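You operate a simulated robot arm through the tools that you are given. There is no shell and no other tool.

You are at the controls of a simulated robot arm. One attempt, no reset.

TASK
Put things in order on the top of the long table. At the end: two of the seals from the top of the long table are on top of the purple template; the white tub is on the brown carton (marked "FORMS"); the grey buckle stands where the white tub stood; the yellow link is on the tall box (marked "56"); whatever was shut is shut again. Leave all else as you found it, and nothing knocked over.

Only the result counts: the job must be done as asked and must still hold three seconds after the hand-in. Knocking over, shifting, dropping, spilling or breaking anything else fails it. A push-on lid holds only when it is set on centred and level and pressed home; a screw cap is set on level and turned clockwise until tight.

THE ROBOT
A 6-joint arm with a two-finger parallel gripper, fixed in place. Base frame: the origin is at the foot of the arm, x ahead of it, y to its left, z up; the work surface is at about z = 920. Units: mm, degrees, N and s.
With the tool pointing down near the work surface it reaches from about 220 to 620 mm from the base axis. Its first joint turns from -66.0 to 66.0 degrees. Payload 2.7 kg.
Tool frame: the origin (TCP) lies between the finger pads and is the grasp point; the fingertips stand 23 mm ahead of it; z points along the fingers, y is the line along which they close. Largest opening 94 mm; finger width 38, thickness 10; the body of the gripper, 54 by 96 mm, starts 39 mm behind the TCP.
Orientation is told as [roll, pitch, yaw] about the base's x, y, z axes, in that order, counted from this pose: with the fingers straight down and closing along the base's y, the tool's x points along the base's -x, its y along +y and its z along -z.

THE INTERFACE
- The arm moves only by the tool servo_tool. Its argument "commands" is a list of rows, each a list of 7 numbers: the shift along the tool's x, y, z in units of 500 mm (1.0 is 500 mm), then the turn, a rotation vector about the tool's x, y, z in units of 45 degrees (1.0 is 45 degrees), then the opening, from 0 (shut) to 1 (fully open). In form: [[dx, dy, dz, ax, ay, az, claw], ...]. A call has 1 to 20 rows; each row is the pose to reach, as a shift and turn from the pose commanded when the call began, along the tool's axes at that moment. A call with a number of a shift or a turn outside -1 to 1 is refused whole. Each row takes 0.2 s and may step no farther than 50 mm and 8.6 degrees from the row before; otherwise, or with a gripper value out of range, the whole call is refused. A pose out of reach is approached as far as the arm can. The call stops where the force on the tool passes 40 N (or 10 N more than at its start, if that is more) or the arm is blocked; 0.2 s more then pass. Each finger travels about 45 mm/s and halts on what it meets, pressing with about 37 N; the grip force reading is that of the motor and also rises with nothing between the fingers. The clock runs only during rows and for 0.2 s after the last one: add rows that repeat a pose to give the fingers time. It gives the time, the measured TCP pose, the force on the tool (base axes), the opening and the grip force at its end, in the units of the frame above (readings bear some noise), with the torque about the TCP (base axes, N m) and any sound that the robot's microphone picked up.
- Cameras (640 x 400 px; columns grow to the right, rows downward): "scene" is fixed at [77.7, -426.9, 1413.2]; the picture's right is [0.77, -0.63, 0.00], its down [-0.39, -0.48, -0.79] and it looks along [0.50, 0.61, -0.62] (base axes); focal length 214 px, centre (320, 200). "wrist" rides on the gripper at [86, 16, -74] in the tool frame; the picture's right is [-0.18, 0.98, 0.00], its down [-0.58, -0.11, -0.81] and it looks along [-0.79, -0.15, 0.59] (tool axes); focal length 243 px, centre (320, 200). There is no depth. A picture from a camera that has moved, and an enlarged one, comes with that camera's place and axes in the base frame and with its lens. The place of the scene camera against the robot may be out by one fixed shift of up to 18 mm in any direction.
- capture(camera): a new picture of that camera. It takes no simulated time.
- zoom(camera, box): a new picture of the part [left, top, right, bottom] of that camera's present view, enlarged. It takes no simulated time.
- close_job(): hands the job in; it is judged then, once.

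Places have to be worked out from the pictures, the camera data and where the tool is seen. Open the gripper and draw the arm clear of the work before you hand the job in, unless the task says otherwise.

The tools are called after "Call:" as a command line: name --pt "numbers of a row" for each row, then --argument value for the rest, lists and objects as JSON in quotes. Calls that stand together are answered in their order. servo_tool: Moves the arm, as the interface text tells. Its arguments: {"type":"object","properties":{"commands":{"type":"array","items":{"type":"array","items":{"type":"number"}}}},"required":["commands"]} The other tools are called the same way: capture (camera) takes a picture; zoom (camera, box) takes an enlarged picture of a part of a camera's view; close_job () hands the job in.

At the start:

```text
time_s: 0.0
tcp_pos: [309.4, -181.1, 1274.9]
tool_rot: [0.1, 0.0, 0.0]
wrist_force: [-0.1, -0.8, 0.1]
wrist_torque: [-0.03, 0.0, 0.0]
gripper_width: 94.0
grasp_force: 0.0
```

scene: 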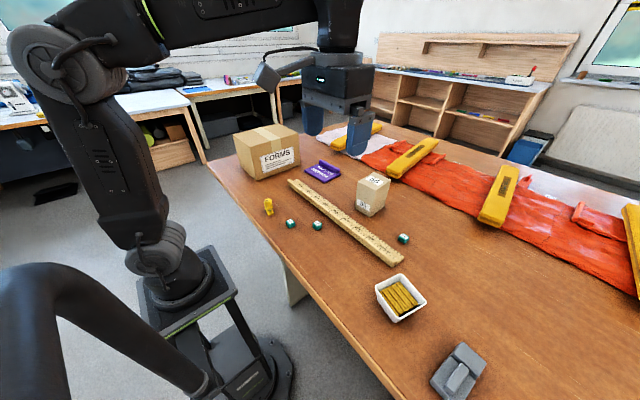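
wrist: 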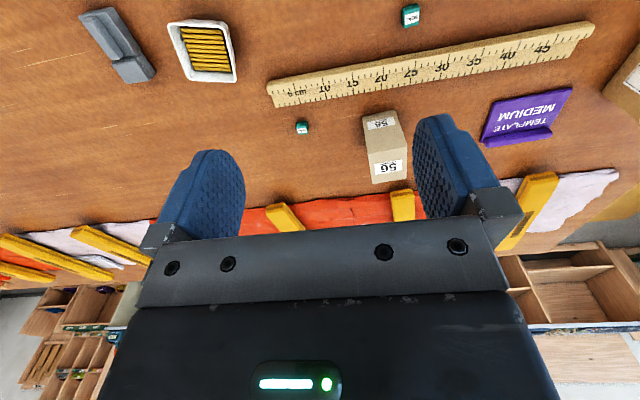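

I'll start by looking closely at the objects on the table from both cameras.

Call:
zoom --camera "scene" --box '[220, 110, 420, 260]'

Call:
zoom --camera "scene" --box '[340, 220, 540, 400]'

Call:
zoom --camera "wrist" --box '[60, 0, 340, 175]'

Call:
zoom --camera "wrist" --box '[340, 0, 640, 188]'

```text
2.67 times, centred on (320, 185) of scene
camera zoom: at [77.7, -426.9, 1413.2], right [0.77, -0.63, 0.0], down [-0.39, -0.48, -0.79], along [0.5, 0.61, -0.62], focal length 572 px, centre (320, 240)
```

zoom: 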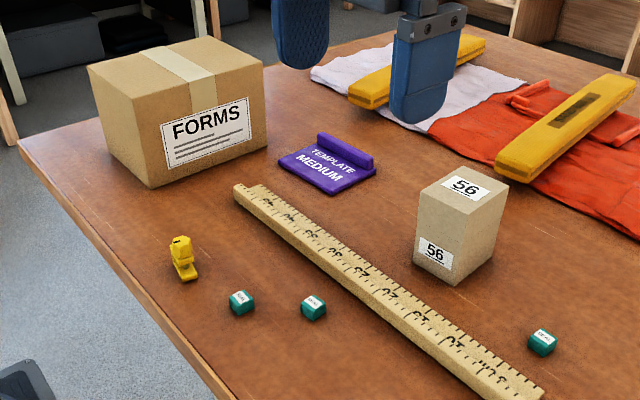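

```text
2.22 times, centred on (440, 310) of scene
camera zoom: at [77.7, -426.9, 1413.2], right [0.77, -0.63, 0.0], down [-0.39, -0.48, -0.79], along [0.5, 0.61, -0.62], focal length 477 px, centre (53, -44)
```

zoom: 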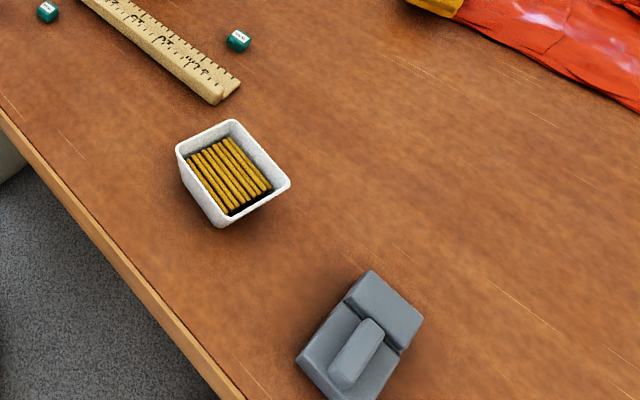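

```text
2.29 times, centred on (200, 88) of wrist
camera zoom: at [222.3, -164.7, 1349.0], right [0.18, 0.98, 0.0], down [0.58, -0.11, 0.81], along [0.79, -0.15, -0.59], focal length 555 px, centre (594, 457)
```

zoom: 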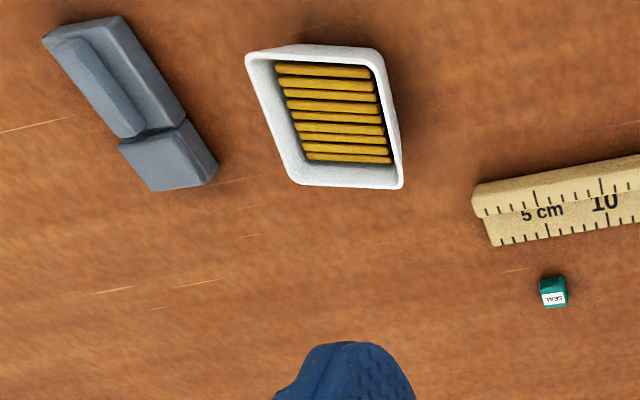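

```text
2.13 times, centred on (490, 94) of wrist
camera zoom: at [222.3, -164.7, 1349.0], right [0.18, 0.98, 0.0], down [0.58, -0.11, 0.81], along [0.79, -0.15, -0.59], focal length 516 px, centre (-42, 426)
```

zoom: 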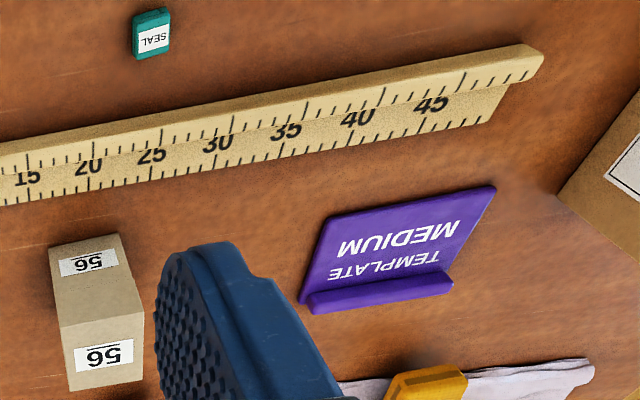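

The three seals, tub, buckle, tall box, template and carton can all be located roughly, but the small yellow part is outside the wrist view. I move the arm up and left, yawing toward the carton, to see that side better.

Call:
servo_tool --pt "0.01 0.08 -0.015 0 0 -0.166 1" --pt "0.02 0.16 -0.03 0 0 -0.333 1" --pt "0.03 0.24 -0.045 0 0 -0.5 1" --pt "0.04 0.32 -0.06 0 0 -0.666 1" --pt "0.05 0.4 -0.075 0 0 -0.833 1" --pt "0.06 0.48 -0.09 0 0 -1.0 1"

Call:
capture --camera "wrist"

Call:
capture --camera "scene"

Call:
zoom --camera "scene" --box '[240, 180, 340, 243]'

```text
time_s: 1.4
tcp_pos: [279.2, 58.1, 1320.0]
tool_rot: [0.0, 0.0, 45.1]
wrist_force: [0.0, 0.1, 0.2]
wrist_torque: [0.01, -0.03, 0.02]
gripper_width: 94.1
grasp_force: 0.1
```

```text
taken
camera wrist: at [205.7, 8.1, 1395.3], right [-0.57, 0.82, 0.0], down [0.49, 0.33, 0.81], along [0.66, 0.46, -0.59], focal length 243 px, centre (320, 200)
```

wrist: 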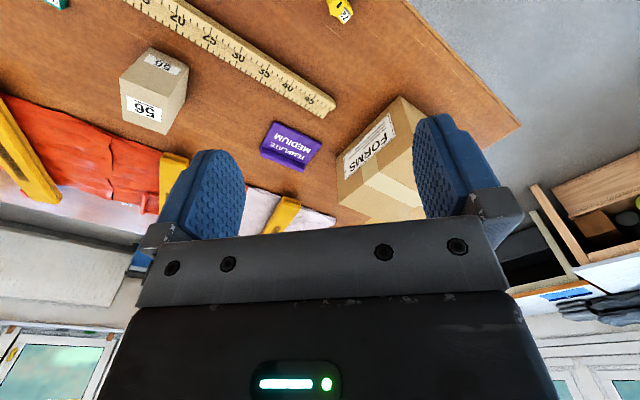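

```text
taken
```

scene: 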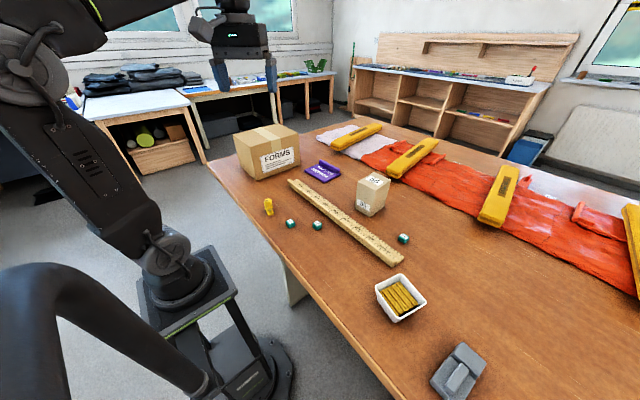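

```text
6.35 times, centred on (290, 212) of scene
camera zoom: at [77.6, -426.9, 1413.2], right [0.77, -0.63, 0.0], down [-0.39, -0.48, -0.79], along [0.5, 0.61, -0.62], focal length 1362 px, centre (510, 127)
```

zoom: 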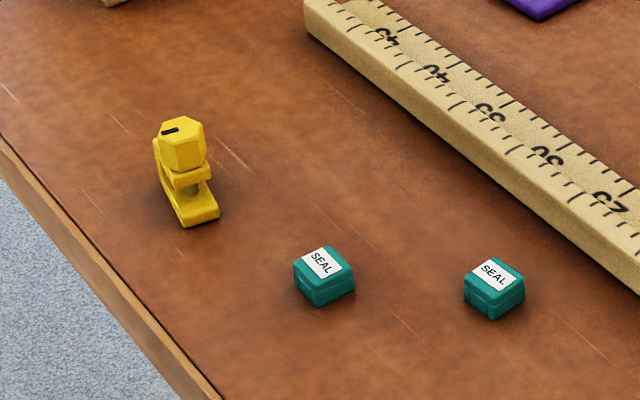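

The wrist view now shows the carton and a bit of the yellow link; I zoom on these for accurate corners.

Call:
zoom --camera "wrist" --box '[240, 80, 440, 230]'

Call:
zoom --camera "wrist" --box '[110, 0, 370, 150]'

```text
2.67 times, centred on (340, 155) of wrist
camera zoom: at [205.7, 8.1, 1395.3], right [-0.57, 0.82, 0.0], down [0.49, 0.33, 0.81], along [0.66, 0.46, -0.59], focal length 647 px, centre (267, 320)
```

zoom: 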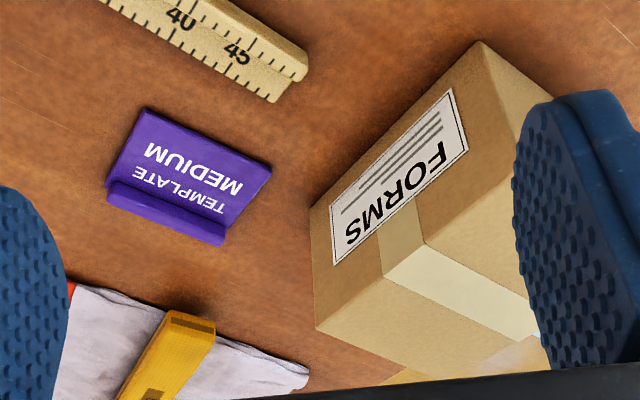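

```text
2.46 times, centred on (240, 75) of wrist
camera zoom: at [205.7, 8.1, 1395.3], right [-0.57, 0.82, 0.0], down [0.49, 0.33, 0.81], along [0.66, 0.46, -0.59], focal length 597 px, centre (517, 508)
```

zoom: 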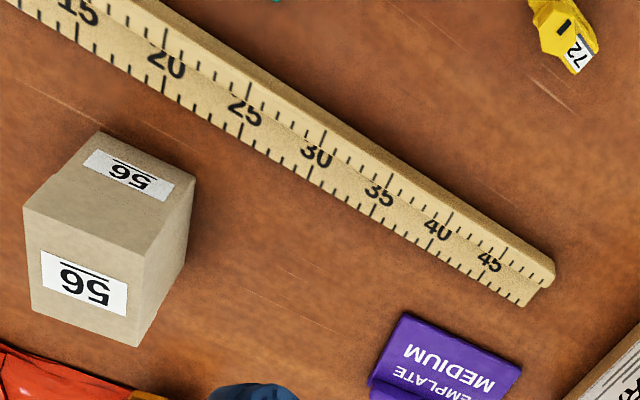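

Wrist views agree with each other (tall box at about x 530–600, y −100; carton x 342–558, front face y≈304, top z≈1071), and the scene camera appears offset. Next I go back to yaw 0 over the near area, then tilt the tool so the wrist camera looks down on the link and seals.

Call:
servo_tool --pt "0.0115 -0.0167 0.04 0 0 0.167 1" --pt "0.023 -0.0333 0.08 0 0 0.333 1" --pt "0.0345 -0.05 0.12 0 0 0.5 1" --pt "0.046 -0.0667 0.16 0 0 0.667 1" --pt "0.0575 -0.0833 0.2 0 0 0.833 1" --pt "0.069 -0.1 0.24 0 0 1.0 1"

Call:
servo_tool --pt "0 0 0 0 0.167 0 1" --pt "0 0 0 0 0.333 0 1" --pt "0 0 0 0 0.5 0 1" --pt "0 0 0 0 0.667 0 1"

Call:
capture --camera "wrist"

```text
time_s: 2.8
tcp_pos: [291.5, -2.9, 1197.6]
tool_rot: [0.1, 0.0, -0.2]
wrist_force: [0.2, 0.2, -0.2]
wrist_torque: [0.02, -0.02, -0.02]
gripper_width: 93.8
grasp_force: 0.2
```

```text
time_s: 3.8
tcp_pos: [290.1, -2.0, 1198.4]
tool_rot: [0.0, 30.1, 0.0]
wrist_force: [0.1, 0.3, -0.6]
wrist_torque: [-0.02, 0.04, 0.04]
gripper_width: 94.1
grasp_force: 0.1
```

```text
taken
camera wrist: at [252.8, 15.0, 1307.0], right [0.16, 0.98, -0.09], down [0.91, -0.11, 0.41], along [0.39, -0.15, -0.91], focal length 243 px, centre (320, 200)
```

wrist: 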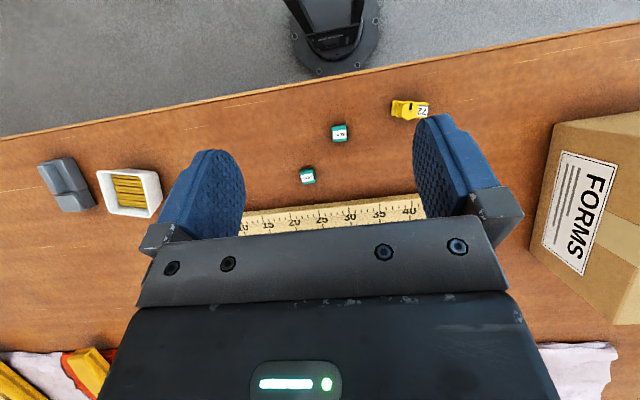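

This is a good overhead view with tub, seals, link and carton all visible. I zoom for detail.

Call:
zoom --camera "wrist" --box '[280, 80, 440, 200]'

Call:
zoom --camera "wrist" --box '[20, 130, 180, 240]'

Call:
zoom --camera "wrist" --box '[380, 80, 450, 130]'

Call:
zoom --camera "wrist" --box '[440, 90, 640, 390]'

```text
3.33 times, centred on (360, 140) of wrist
camera zoom: at [252.8, 15.0, 1307.0], right [0.16, 0.98, -0.09], down [0.91, -0.11, 0.41], along [0.39, -0.15, -0.91], focal length 809 px, centre (187, 400)
```

zoom: 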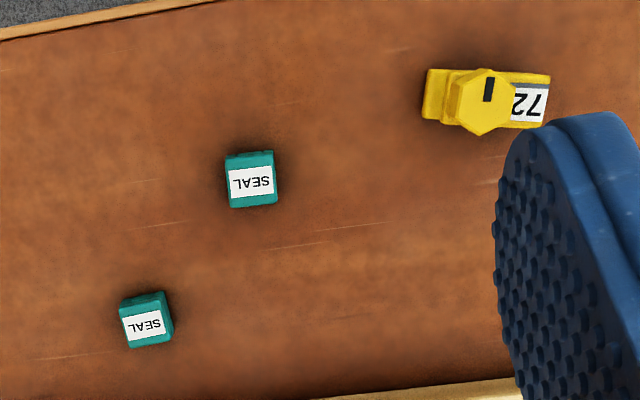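

```text
3.64 times, centred on (100, 185) of wrist
camera zoom: at [252.8, 15.0, 1307.0], right [0.16, 0.98, -0.09], down [0.91, -0.11, 0.41], along [0.39, -0.15, -0.91], focal length 882 px, centre (1120, 254)
```

zoom: 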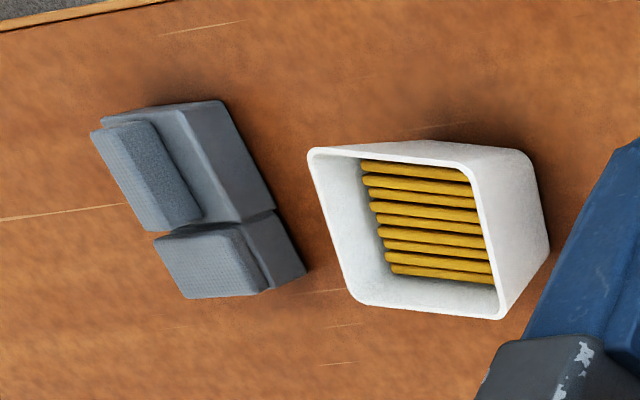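

```text
8.00 times, centred on (415, 105) of wrist
camera zoom: at [252.8, 15.0, 1307.0], right [0.16, 0.98, -0.09], down [0.91, -0.11, 0.41], along [0.39, -0.15, -0.91], focal length 1941 px, centre (-440, 960)
```

zoom: 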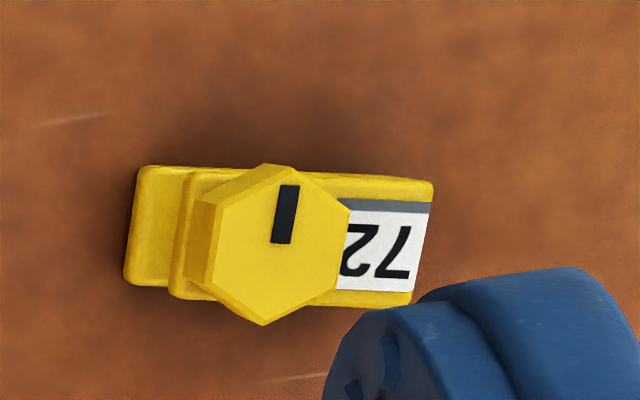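

```text
1.33 times, centred on (540, 240) of wrist
camera zoom: at [252.8, 15.0, 1307.0], right [0.16, 0.98, -0.09], down [0.91, -0.11, 0.41], along [0.39, -0.15, -0.91], focal length 324 px, centre (27, 147)
```

zoom: 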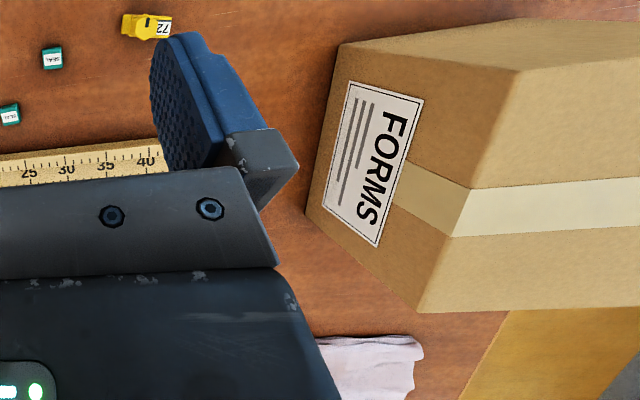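

I zoom on the link from the scene camera and the tub to understand their shapes.

Call:
zoom --camera "scene" --box '[253, 190, 289, 220]'

Call:
zoom --camera "scene" --box '[365, 265, 435, 330]'

Call:
zoom --camera "scene" --box '[420, 330, 500, 400]'

Call:
zoom --camera "scene" --box '[340, 160, 410, 225]'

```text
13.33 times, centred on (271, 205) of scene
camera zoom: at [77.7, -426.9, 1413.2], right [0.77, -0.63, 0.0], down [-0.39, -0.48, -0.79], along [0.5, 0.61, -0.62], focal length 2860 px, centre (973, 133)
```

zoom: 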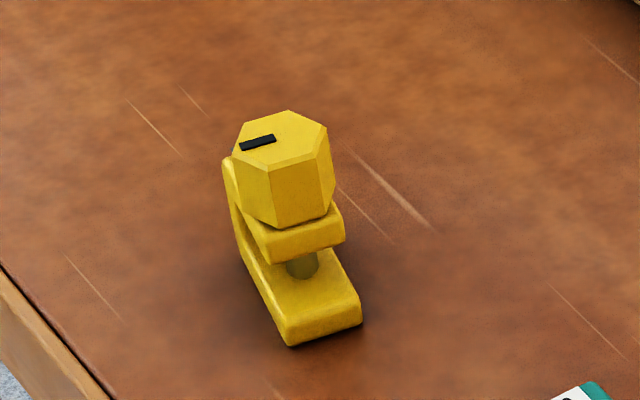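

```text
6.15 times, centred on (400, 298) of scene
camera zoom: at [77.7, -426.9, 1413.2], right [0.77, -0.63, 0.0], down [-0.39, -0.48, -0.79], along [0.5, 0.61, -0.62], focal length 1320 px, centre (-172, -400)
```

zoom: 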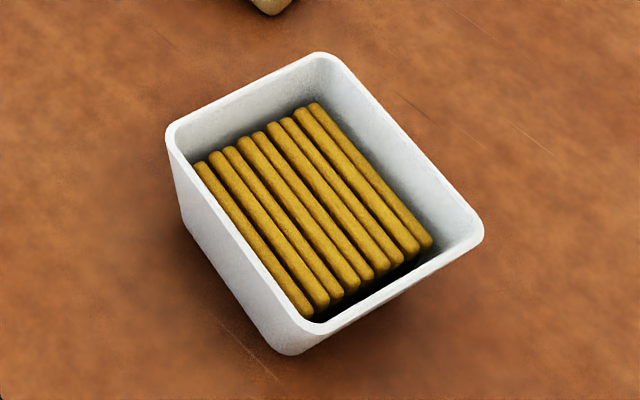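

```text
5.71 times, centred on (460, 365) of scene
camera zoom: at [77.7, -426.9, 1413.2], right [0.77, -0.63, 0.0], down [-0.39, -0.48, -0.79], along [0.5, 0.61, -0.62], focal length 1226 px, centre (-480, -743)
```

zoom: 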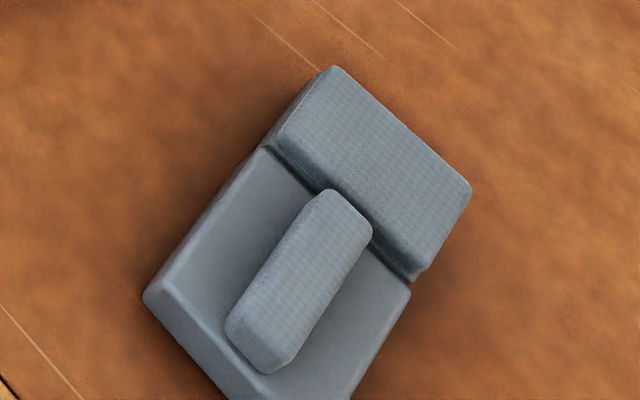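

```text
6.15 times, centred on (375, 192) of scene
camera zoom: at [77.7, -426.9, 1413.2], right [0.77, -0.63, 0.0], down [-0.39, -0.48, -0.79], along [0.5, 0.61, -0.62], focal length 1320 px, centre (-18, 246)
```

zoom: 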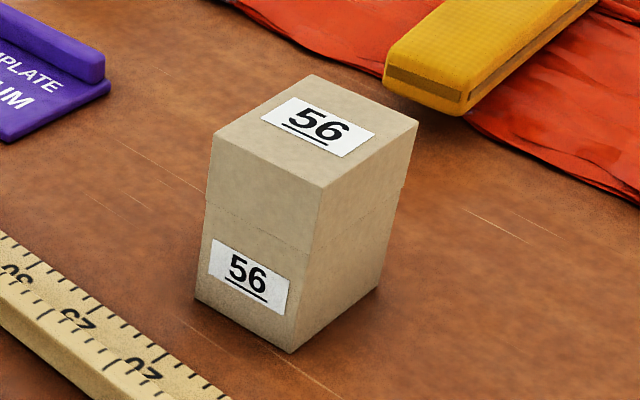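

The tub rim is at z≈970, centre ≈(350,−358), about 77 mm square, yaw ≈ −13°. I move over it, keeping the tilted camera, for a closer look before grasping.

Call:
servo_tool --pt "-0.0273 -0.0827 0.0042 0 0 0 1" --pt "-0.0547 -0.1653 0.0084 0 0 0 1" --pt "-0.082 -0.248 0.0127 0 0 0 1" --pt "-0.1093 -0.3307 0.0169 0 0 0 1" --pt "-0.1367 -0.4133 0.0211 0 0 0 1" --pt "-0.164 -0.496 0.0253 0 0 0 1" --pt "-0.1913 -0.5787 0.0296 0 0 0 1" --pt "-0.2187 -0.6613 0.0338 0 0 0 1" --pt "-0.246 -0.744 0.038 0 0 0 1"

Call:
capture --camera "wrist"

Call:
zoom --camera "wrist" --box '[60, 60, 380, 260]'

```text
time_s: 5.8
tcp_pos: [380.2, -371.6, 1115.6]
tool_rot: [-0.1, 30.0, 0.1]
wrist_force: [0.6, -0.7, -0.1]
wrist_torque: [0.0, 0.01, 0.01]
gripper_width: 94.0
grasp_force: 0.0
out of reach, approached as far as the arm can: row 9
```

```text
taken
camera wrist: at [341.6, -355.6, 1224.2], right [0.16, 0.98, -0.09], down [0.91, -0.11, 0.41], along [0.39, -0.15, -0.91], focal length 243 px, centre (320, 200)
```

wrist: 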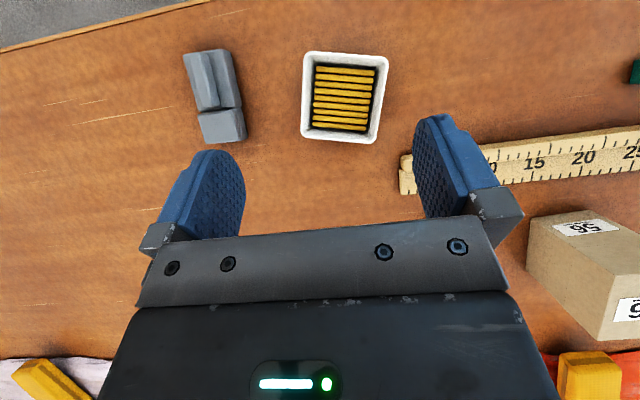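

```text
2.00 times, centred on (220, 160) of wrist
camera zoom: at [341.6, -355.6, 1224.2], right [0.16, 0.98, -0.09], down [0.91, -0.11, 0.41], along [0.39, -0.15, -0.91], focal length 485 px, centre (520, 280)
```

zoom: 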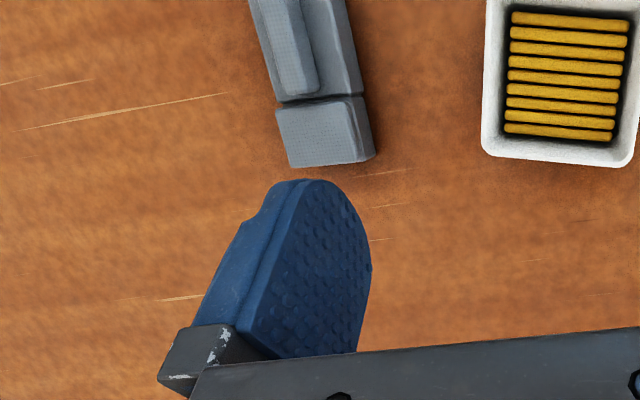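

The view is nearly straight above the tub; I zoom to the tub and buckle to get precise corners.

Call:
zoom --camera "wrist" --box '[285, 40, 405, 155]'

Call:
zoom --camera "wrist" --box '[160, 40, 270, 150]'

```text
3.48 times, centred on (345, 98) of wrist
camera zoom: at [341.6, -355.6, 1224.2], right [0.16, 0.98, -0.09], down [0.91, -0.11, 0.41], along [0.39, -0.15, -0.91], focal length 844 px, centre (233, 556)
```

zoom: 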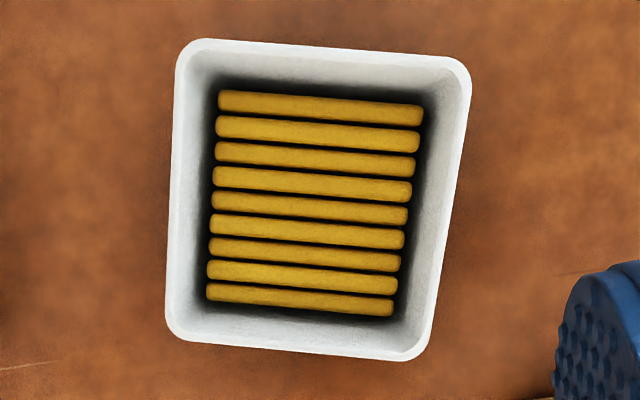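

```text
3.64 times, centred on (215, 95) of wrist
camera zoom: at [341.6, -355.6, 1224.2], right [0.16, 0.98, -0.09], down [0.91, -0.11, 0.41], along [0.39, -0.15, -0.91], focal length 882 px, centre (702, 582)
```

zoom: 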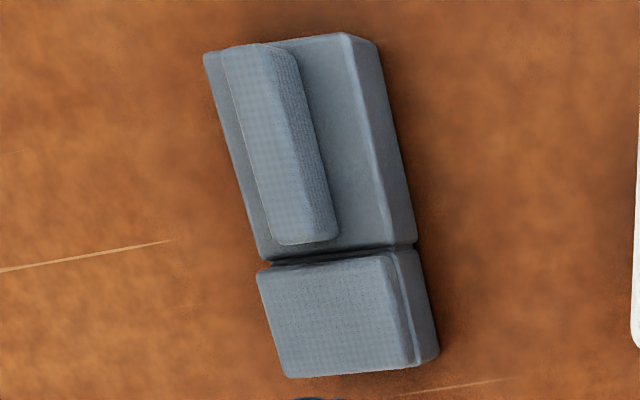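

Tub rim centre is (350,−359), 76 mm square, yaw −13.8°. I level the tool first, then check the pose.

Call:
servo_tool --pt "0 0 0 0 -0.167 0 1" --pt "0 0 0 0 -0.333 0 1" --pt "0 0 0 0 -0.5 0 1" --pt "0 0 0 0 -0.667 0 1" --pt "0 0 0 0 -0.667 0 1"

```text
time_s: 7.0
tcp_pos: [383.6, -371.9, 1118.0]
tool_rot: [-0.1, -0.2, 0.0]
wrist_force: [-0.3, 0.1, 0.4]
wrist_torque: [0.02, 0.0, -0.01]
gripper_width: 94.1
grasp_force: 0.0
```

Level now at (383.6,−371.9,1118). I move above the tub with yaw −13.8°.

Call:
servo_tool --pt "0.022 0.0086 0.052 0 0 0.102 1" --pt "0.045 0.0172 0.104 0 0 0.205 1" --pt "0.067 0.0258 0.156 0 0 0.307 1" --pt "0.067 0.0258 0.156 0 0 0.307 1"

Call:
capture --camera "wrist"

Call:
capture --camera "scene"

```text
time_s: 8.0
tcp_pos: [349.9, -356.4, 1038.0]
tool_rot: [0.0, -0.1, -13.9]
wrist_force: [-0.3, -0.4, 0.3]
wrist_torque: [0.03, 0.01, 0.0]
gripper_width: 94.2
grasp_force: 0.0
```

```text
taken
camera wrist: at [268.0, -320.5, 1114.6], right [0.41, 0.91, 0.0], down [0.54, -0.24, 0.81], along [0.73, -0.33, -0.59], focal length 243 px, centre (320, 200)
```

wrist: 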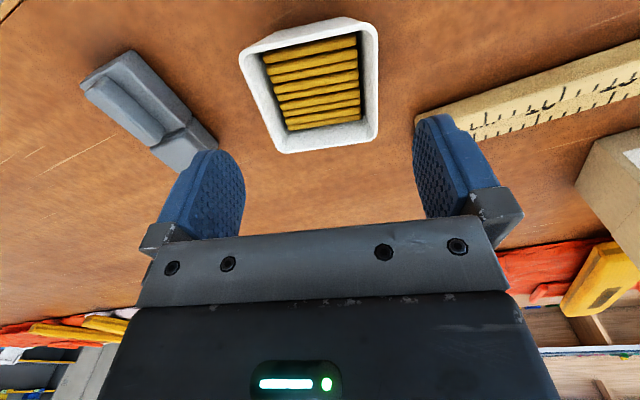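

```text
taken
```

scene: 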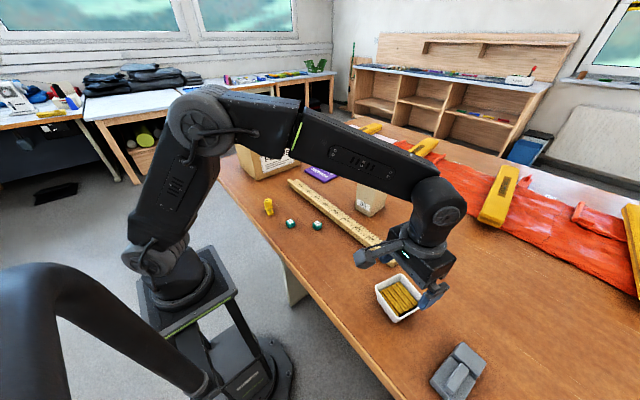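

In tool coordinates the tub rim corners come out centred within 1 mm and aligned. I descend 80 mm straight down around the rim.

Call:
servo_tool --pt "0 0 0.04 0 0 0 1" --pt "0 0 0.08 0 0 0 1" --pt "0 0 0.12 0 0 0 1" --pt "0 0 0.14 0 0 0 1" --pt "0 0 0.16 0 0 0 1"

Call:
servo_tool --pt "0 0 0 0 0 0 0.6" --pt "0 0 0 0 0 0 0.6" --pt "0 0 0 0 0 0 0.6" --pt "0 0 0 0 0 0 0.6"

Call:
capture --camera "wrist"

```text
time_s: 9.2
tcp_pos: [350.9, -357.2, 959.5]
tool_rot: [0.0, 0.0, -13.8]
wrist_force: [0.6, 0.3, -0.1]
wrist_torque: [0.04, -0.03, 0.0]
gripper_width: 93.7
grasp_force: 0.1
```

```text
time_s: 10.2
tcp_pos: [351.5, -356.6, 958.7]
tool_rot: [0.0, 0.0, -13.8]
wrist_force: [-1.0, -1.2, -0.4]
wrist_torque: [0.04, 0.0, 0.07]
gripper_width: 76.7
grasp_force: 37.1
```

```text
taken
camera wrist: at [270.0, -320.1, 1034.4], right [0.41, 0.91, 0.0], down [0.54, -0.24, 0.81], along [0.73, -0.33, -0.59], focal length 243 px, centre (320, 200)
```

wrist: 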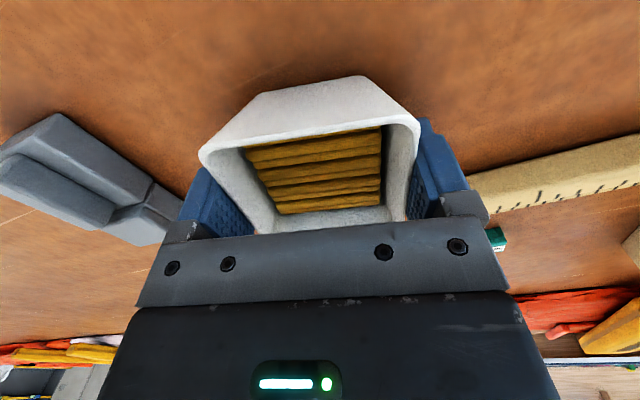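

The gripper holds the tub at 76.7 mm with 37 N. I lift it slowly first then higher.

Call:
servo_tool --pt "0 0 -0.02 0 0 0 0.6" --pt "0 0 -0.05 0 0 0 0.6" --pt "0 0 -0.1 0 0 0 0.6" --pt "0 0 -0.17 0 0 0 0.6" --pt "0 0 -0.25 0 0 0 0.6" --pt "0 0 -0.33 0 0 0 0.6" --pt "0 0 -0.4 0 0 0 0.6" --pt "0 0 -0.44 0 0 0 0.6" --pt "0 0 -0.44 0 0 0 0.6"

Call:
capture --camera "wrist"

Call:
capture --camera "scene"

```text
time_s: 12.2
tcp_pos: [351.0, -356.8, 1181.3]
tool_rot: [0.0, 0.0, -13.8]
wrist_force: [0.3, -0.2, -0.6]
wrist_torque: [-0.03, 0.02, 0.08]
gripper_width: 76.2
grasp_force: 37.0
```

```text
taken
camera wrist: at [269.8, -319.7, 1256.3], right [0.41, 0.91, 0.0], down [0.54, -0.24, 0.81], along [0.73, -0.33, -0.59], focal length 243 px, centre (320, 200)
```

wrist: 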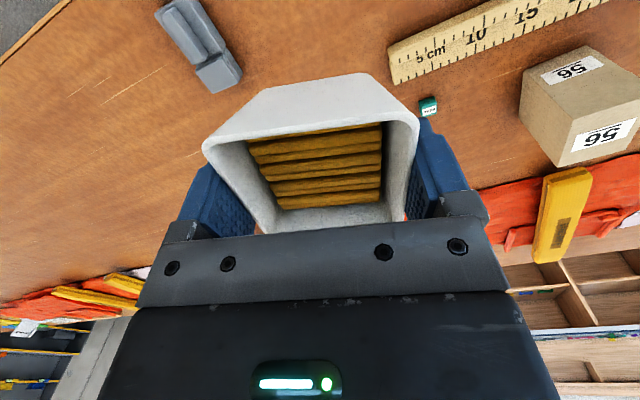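

```text
taken
```

scene: 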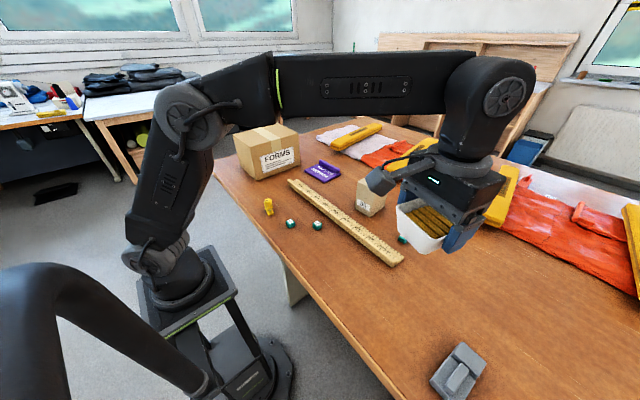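

The tub is held level. I carry it at z≈1181 toward the carton, half the way first.

Call:
servo_tool --pt "0.0126 0.081 0 0 0 0 0.6" --pt "0.0252 0.162 0 0 0 0 0.6" --pt "0.0377 0.243 0 0 0 0 0.6" --pt "0.0503 0.324 0 0 0 0 0.6" --pt "0.0629 0.405 0 0 0 0 0.6" --pt "0.0755 0.486 0 0 0 0 0.6" --pt "0.088 0.567 0 0 0 0 0.6" --pt "0.1006 0.648 0 0 0 0 0.6" --pt "0.1132 0.729 0 0 0 0 0.6"

Call:
servo_tool --pt "0.0113 0.0729 0 0 0 -0.03 0.6" --pt "0.0226 0.1458 0 0 0 -0.06 0.6" --pt "0.034 0.2187 0 0 0 -0.09 0.6" --pt "0.0453 0.2916 0 0 0 -0.12 0.6" --pt "0.0566 0.3645 0 0 0 -0.15 0.6" --pt "0.0679 0.4374 0 0 0 -0.18 0.6" --pt "0.0792 0.5103 0 0 0 -0.21 0.6" --pt "0.0906 0.5832 0 0 0 -0.245 0.6" --pt "0.1019 0.6561 0 0 0 -0.28 0.6" --pt "0.1132 0.729 0 0 0 -0.307 0.6" --pt "0.1132 0.729 0 0 0 -0.307 0.6"

Call:
capture --camera "wrist"

Call:
capture --camera "scene"

```text
time_s: 14.2
tcp_pos: [383.8, 12.8, 1181.5]
tool_rot: [0.0, 0.0, -13.7]
wrist_force: [-0.6, 0.2, -0.9]
wrist_torque: [-0.01, -0.02, 0.0]
gripper_width: 76.2
grasp_force: 36.7
```

```text
time_s: 16.6
tcp_pos: [414.4, 375.1, 1179.1]
tool_rot: [0.0, 0.1, 0.0]
wrist_force: [0.1, -0.5, 0.0]
wrist_torque: [0.01, -0.01, 0.01]
gripper_width: 76.0
grasp_force: 37.1
```

```text
taken
camera wrist: at [326.7, 392.5, 1255.3], right [0.18, 0.98, 0.0], down [0.58, -0.11, 0.81], along [0.79, -0.15, -0.59], focal length 243 px, centre (320, 200)
```

wrist: 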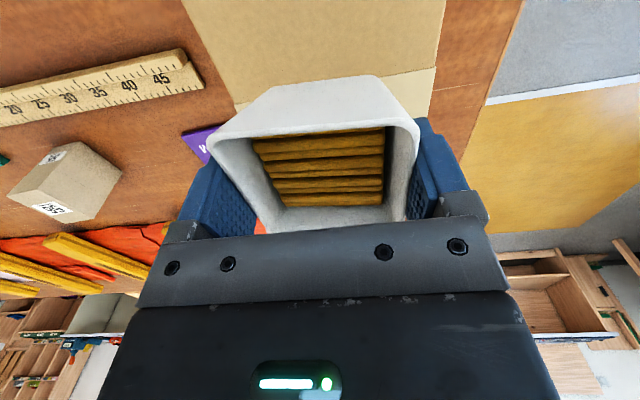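

```text
taken
```

scene: 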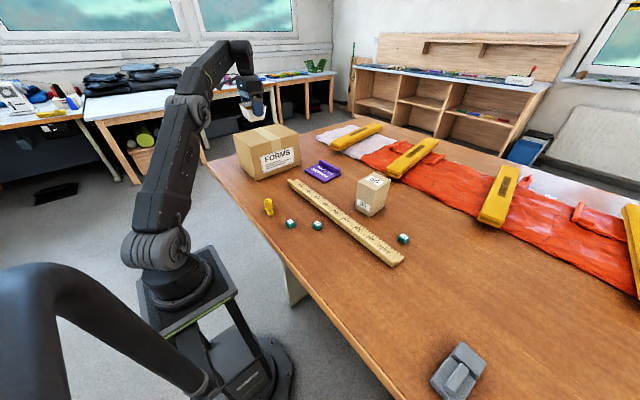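

Wrist view gives carton top y≈301–462, so the tub (at 414, 375) is well inside. I lower to a few mm above the top (contact expected at TCP z≈1110).

Call:
servo_tool --pt "0 0.01 0.03 0 0 0 0.6" --pt "0 0.01 0.06 0 0 0 0.6" --pt "0 0.01 0.09 0 0 0 0.6" --pt "0 0.01 0.11 0 0 0 0.6" --pt "0 0.01 0.12 0 0 0 0.6" --pt "0 0.01 0.12 0 0 0 0.6"

Call:
zoom --camera "scene" --box '[220, 90, 320, 190]'

Call:
capture --camera "wrist"

```text
time_s: 18.0
tcp_pos: [413.5, 381.0, 1119.5]
tool_rot: [0.0, 0.1, 0.0]
wrist_force: [0.3, 0.0, 0.0]
wrist_torque: [0.0, 0.0, 0.0]
gripper_width: 76.3
grasp_force: 37.4
```

```text
4.00 times, centred on (270, 140) of scene
camera zoom: at [77.7, -426.9, 1413.2], right [0.77, -0.63, 0.0], down [-0.39, -0.48, -0.79], along [0.5, 0.61, -0.62], focal length 858 px, centre (520, 440)
```

zoom: 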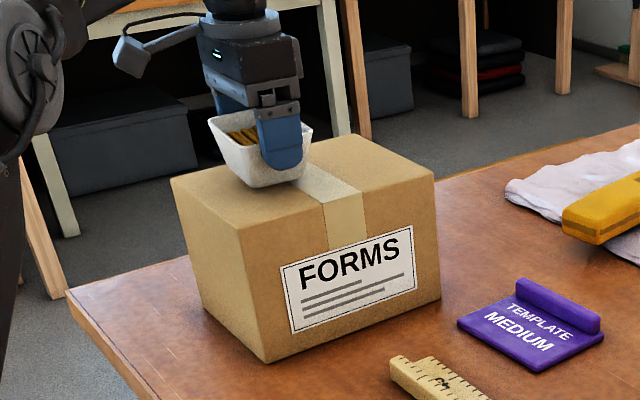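

```text
taken
camera wrist: at [326.7, 397.8, 1195.0], right [0.18, 0.98, 0.0], down [0.58, -0.11, 0.81], along [0.79, -0.15, -0.59], focal length 243 px, centre (320, 200)
```

wrist: 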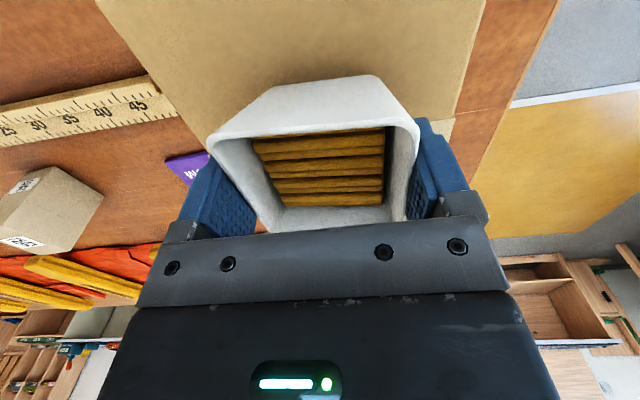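

The tub hovers just above the carton. I lower in ~1 mm steps and check for contact force.

Call:
servo_tool --pt "0 0 0.003 0 0 0 0.6" --pt "0 0 0.006 0 0 0 0.6" --pt "0 0 0.009 0 0 0 0.6" --pt "0 0 0.012 0 0 0 0.6"

```text
time_s: 19.0
tcp_pos: [412.6, 383.4, 1114.8]
tool_rot: [0.1, -0.1, 0.0]
wrist_force: [-2.7, -0.9, 6.2]
wrist_torque: [-0.22, 0.23, -0.03]
gripper_width: 76.0
grasp_force: 36.9
```

Contact at z≈1114.5 with 6 N. I press one more millimetre to make sure it is seated, then read.

Call:
servo_tool --pt "0 0 0.001 0 0 0 0.6" --pt "0 0 0.002 0 0 0 0.6" --pt "0 0 0.002 0 0 0 0.6"

Call:
zoom --camera "scene" --box '[240, 90, 310, 150]'

```text
time_s: 19.8
tcp_pos: [414.3, 382.3, 1114.9]
tool_rot: [0.2, -0.2, 0.1]
wrist_force: [-3.2, 0.6, 20.4]
wrist_torque: [-0.47, 0.37, -0.06]
gripper_width: 75.9
grasp_force: 37.2
```

```text
6.67 times, centred on (275, 120) of scene
camera zoom: at [77.3, -427.1, 1413.1], right [0.77, -0.63, 0.0], down [-0.39, -0.48, -0.79], along [0.5, 0.61, -0.62], focal length 1430 px, centre (620, 733)
```

zoom: 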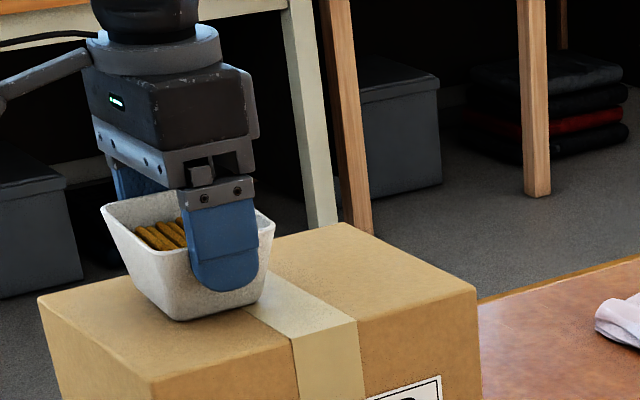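

Seated with 20 N. I relieve about 1 mm and open.

Call:
servo_tool --pt "0 0 -0.0015 0 0 0 0.6" --pt "0 0 -0.0015 0 0 0 0.85" --pt "0 0 -0.0015 0 0 0 1" --pt "0 0 -0.0015 0 0 0 1" --pt "0 0 -0.0015 0 0 0 1"

Call:
capture --camera "wrist"

```text
time_s: 21.0
tcp_pos: [414.1, 382.8, 1113.6]
tool_rot: [0.0, -0.1, 0.0]
wrist_force: [0.5, -0.2, -0.3]
wrist_torque: [0.03, -0.03, 0.0]
gripper_width: 94.1
grasp_force: 0.1
```

```text
taken
camera wrist: at [326.8, 399.0, 1188.7], right [0.18, 0.98, 0.0], down [0.58, -0.11, 0.81], along [0.79, -0.15, -0.59], focal length 243 px, centre (320, 200)
```

wrist: 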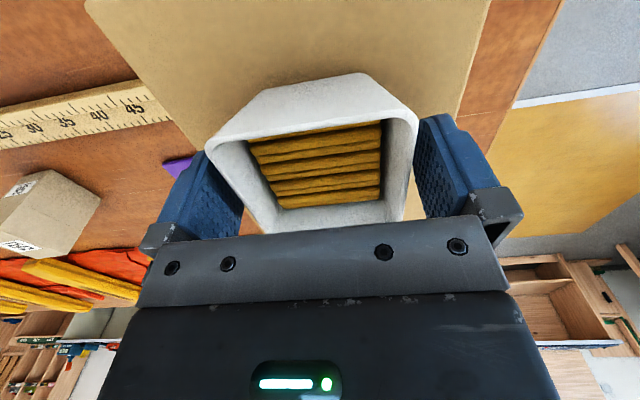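

Tub released and standing on the carton. I lift straight up 90 mm, clear of it.

Call:
servo_tool --pt "0 0 -0.02 0 0 0 1" --pt "0 0 -0.06 0 0 0 1" --pt "0 0 -0.12 0 0 0 1" --pt "0 0 -0.18 0 0 0 1"

Call:
capture --camera "wrist"

Call:
zoom --camera "scene" --box '[220, 90, 320, 190]'

```text
time_s: 22.0
tcp_pos: [414.3, 381.7, 1192.6]
tool_rot: [0.0, 0.0, 0.0]
wrist_force: [-0.1, 0.8, -0.2]
wrist_torque: [0.01, 0.01, -0.01]
gripper_width: 93.7
grasp_force: 0.0
out of reach, approached as far as the arm can: row 4
```

```text
taken
camera wrist: at [326.0, 398.6, 1266.9], right [0.18, 0.98, 0.0], down [0.58, -0.11, 0.81], along [0.79, -0.15, -0.59], focal length 243 px, centre (320, 200)
```

wrist: 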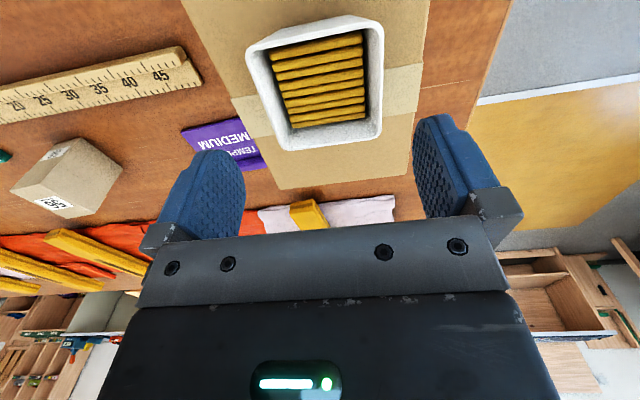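

```text
4.00 times, centred on (270, 140) of scene
camera zoom: at [77.7, -426.9, 1413.2], right [0.77, -0.63, 0.0], down [-0.39, -0.48, -0.79], along [0.5, 0.61, -0.62], focal length 858 px, centre (520, 440)
```

zoom: 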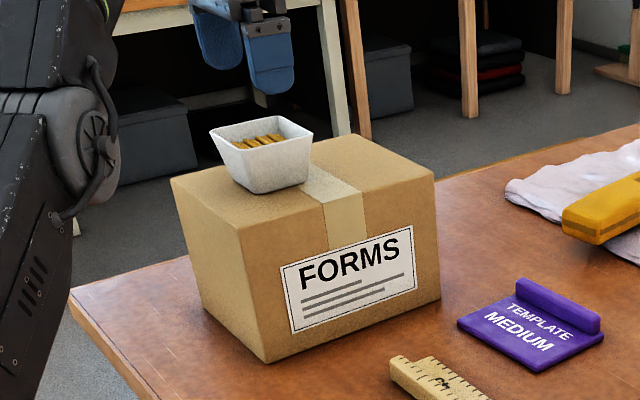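

Tub stands squarely on the carton. Next I go to the seal near (309, 1), staying high until clear of the tub.

Call:
servo_tool --pt "0.01 -0.076 0 0 0 0 1" --pt "0.02 -0.152 0 0 0 0 1" --pt "0.04 -0.23 0 0 0 0 1" --pt "0.06 -0.31 0.01 0 0 0 1" --pt "0.085 -0.385 0.03 0 0 0 1" --pt "0.11 -0.46 0.06 0 0 0 1" --pt "0.135 -0.53 0.1 0 0 0 1" --pt "0.16 -0.6 0.15 0 0 0 1" --pt "0.185 -0.665 0.2 0 0 0 1" --pt "0.2 -0.72 0.25 0 0 0 1" --pt "0.21 -0.762 0.28 0 0 0 1" --pt "0.21 -0.762 0.28 0 0 0 1"

Call:
capture --camera "wrist"

```text
time_s: 24.6
tcp_pos: [309.0, 0.5, 1055.2]
tool_rot: [0.0, 0.0, 0.1]
wrist_force: [0.1, -0.5, 0.6]
wrist_torque: [0.01, 0.0, -0.03]
gripper_width: 94.0
grasp_force: 0.1
```

```text
taken
camera wrist: at [221.5, 17.3, 1131.3], right [0.18, 0.98, 0.0], down [0.58, -0.11, 0.81], along [0.79, -0.15, -0.59], focal length 243 px, centre (320, 200)
```

wrist: 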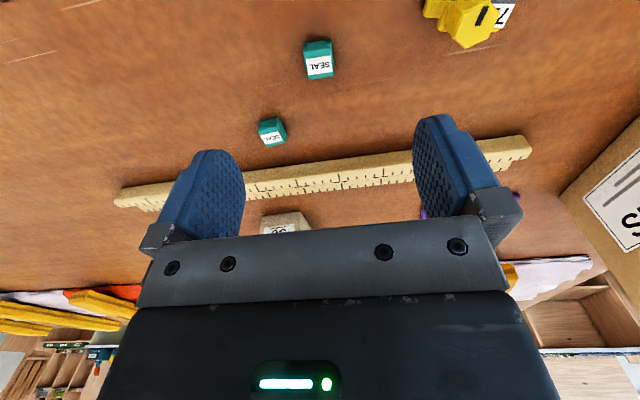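

Call:
zoom --camera "wrist" --box '[240, 20, 360, 160]'

Call:
zoom --camera "wrist" --box '[400, 0, 540, 80]'

```text
2.86 times, centred on (300, 90) of wrist
camera zoom: at [221.5, 17.3, 1131.3], right [0.18, 0.98, 0.0], down [0.58, -0.11, 0.81], along [0.79, -0.15, -0.59], focal length 693 px, centre (377, 514)
```

zoom: 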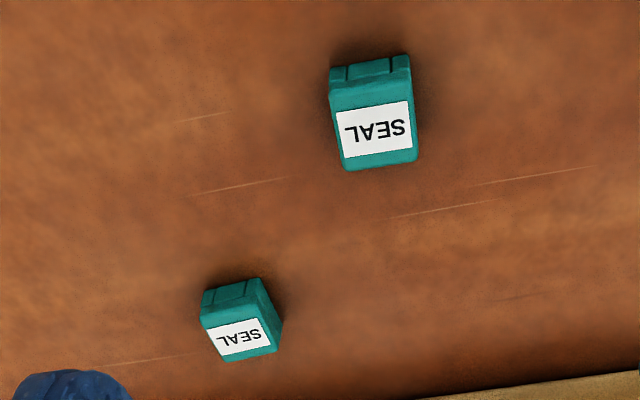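

```text
4.57 times, centred on (470, 40) of wrist
camera zoom: at [221.5, 17.3, 1131.3], right [0.18, 0.98, 0.0], down [0.58, -0.11, 0.81], along [0.79, -0.15, -0.59], focal length 1109 px, centre (-366, 931)
```

zoom: 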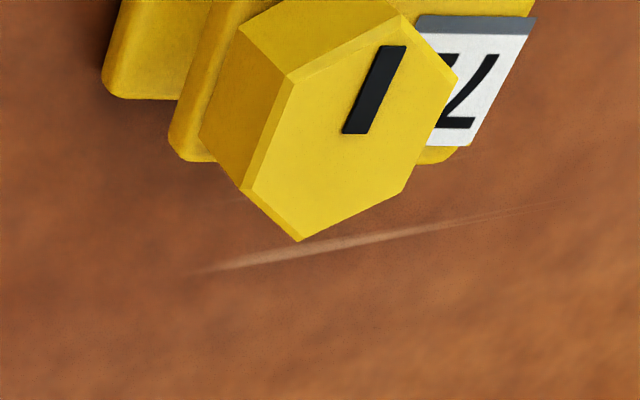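

Seal 1 is at (309.5, 0.7), 21 mm wide, 16 mm high, aligned with the axes; the tool is centred over it. I descend to z≈947 and close.

Call:
servo_tool --pt "0 0 0.05 0 0 0 1" --pt "0 0 0.1 0 0 0 1" --pt "0 0 0.15 0 0 0 1" --pt "0 0 0.19 0 0 0 0.8" --pt "0 0 0.216 0 0 0 0.6" --pt "0 0 0.216 0 0 0 0.45"

Call:
capture --camera "wrist"

```text
time_s: 26.0
tcp_pos: [308.1, 1.4, 945.6]
tool_rot: [0.0, 0.0, 0.1]
wrist_force: [0.8, -0.3, -0.5]
wrist_torque: [-0.01, -0.01, 0.02]
gripper_width: 42.3
grasp_force: 0.0
```

```text
taken
camera wrist: at [220.6, 18.0, 1021.6], right [0.18, 0.98, 0.0], down [0.58, -0.11, 0.81], along [0.79, -0.15, -0.59], focal length 243 px, centre (320, 200)
```

wrist: 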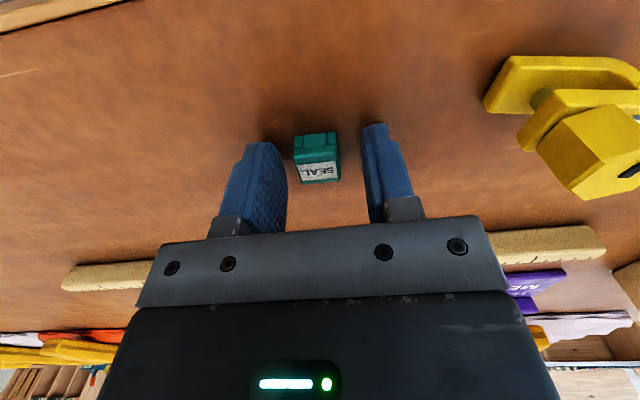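

The seal sits between the fingers; I close on it.

Call:
servo_tool --pt "0 0 0 0 0 0 0.1" --pt "0 0 0 0 0 0 0.1" --pt "0 0 0 0 0 0 0.1" --pt "0 0 0 0 0 0 0.1"

Call:
servo_tool --pt "0 0 -0.01 0 0 0 0.1" --pt "0 0 -0.05 0 0 0 0.1" --pt "0 0 -0.12 0 0 0 0.1" --pt "0 0 -0.2 0 0 0 0.1"

Call:
capture --camera "wrist"

```text
time_s: 27.0
tcp_pos: [308.4, 1.2, 945.6]
tool_rot: [0.0, 0.0, -0.1]
wrist_force: [0.1, 0.2, -0.4]
wrist_torque: [0.01, 0.0, -0.01]
gripper_width: 20.4
grasp_force: 37.1
```

```text
time_s: 28.0
tcp_pos: [310.9, 2.3, 1048.3]
tool_rot: [-0.1, 0.0, 0.0]
wrist_force: [-0.9, 0.6, 0.3]
wrist_torque: [0.03, -0.02, 0.02]
gripper_width: 20.3
grasp_force: 36.7
```

```text
taken
camera wrist: at [223.1, 18.2, 1123.0], right [0.18, 0.98, 0.0], down [0.58, -0.11, 0.81], along [0.79, -0.15, -0.59], focal length 243 px, centre (320, 200)
```

wrist: 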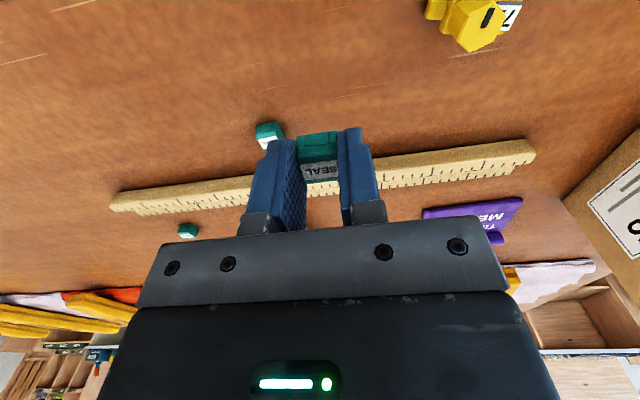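

Seal is held (20.3 mm, 37 N). I move to near the template at height to view it.

Call:
servo_tool --pt "-0.053 0.057 -0.03 0 0 0 0.1" --pt "-0.107 0.113 -0.045 0 0 0 0.1" --pt "-0.16 0.17 -0.064 0 0 0 0.1" --pt "-0.213 0.227 -0.064 0 0 0 0.1" --pt "-0.267 0.283 -0.064 0 0 0 0.1" --pt "-0.32 0.34 -0.064 0 0 0 0.1" --pt "-0.32 0.34 -0.064 0 0 0 0.1"

Call:
capture --camera "wrist"

Call:
zoom --camera "wrist" --box '[240, 60, 400, 180]'

```text
time_s: 29.6
tcp_pos: [467.0, 170.1, 1079.9]
tool_rot: [0.0, 0.0, -0.1]
wrist_force: [0.4, -0.5, 0.1]
wrist_torque: [0.03, 0.0, -0.01]
gripper_width: 20.4
grasp_force: 37.0
```

```text
taken
camera wrist: at [379.6, 186.6, 1154.4], right [0.18, 0.98, 0.0], down [0.58, -0.11, 0.81], along [0.79, -0.15, -0.59], focal length 243 px, centre (320, 200)
```

wrist: 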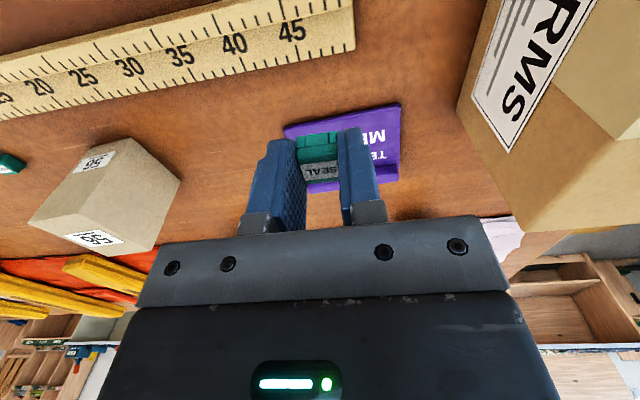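

```text
3.33 times, centred on (320, 120) of wrist
camera zoom: at [379.6, 186.6, 1154.4], right [0.18, 0.98, 0.0], down [0.58, -0.11, 0.81], along [0.79, -0.15, -0.59], focal length 809 px, centre (320, 467)
```

zoom: 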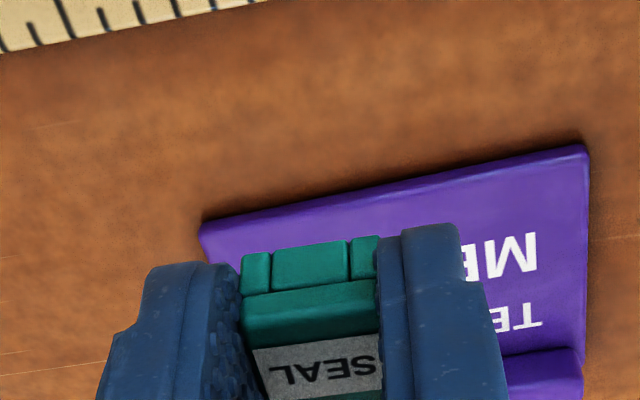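

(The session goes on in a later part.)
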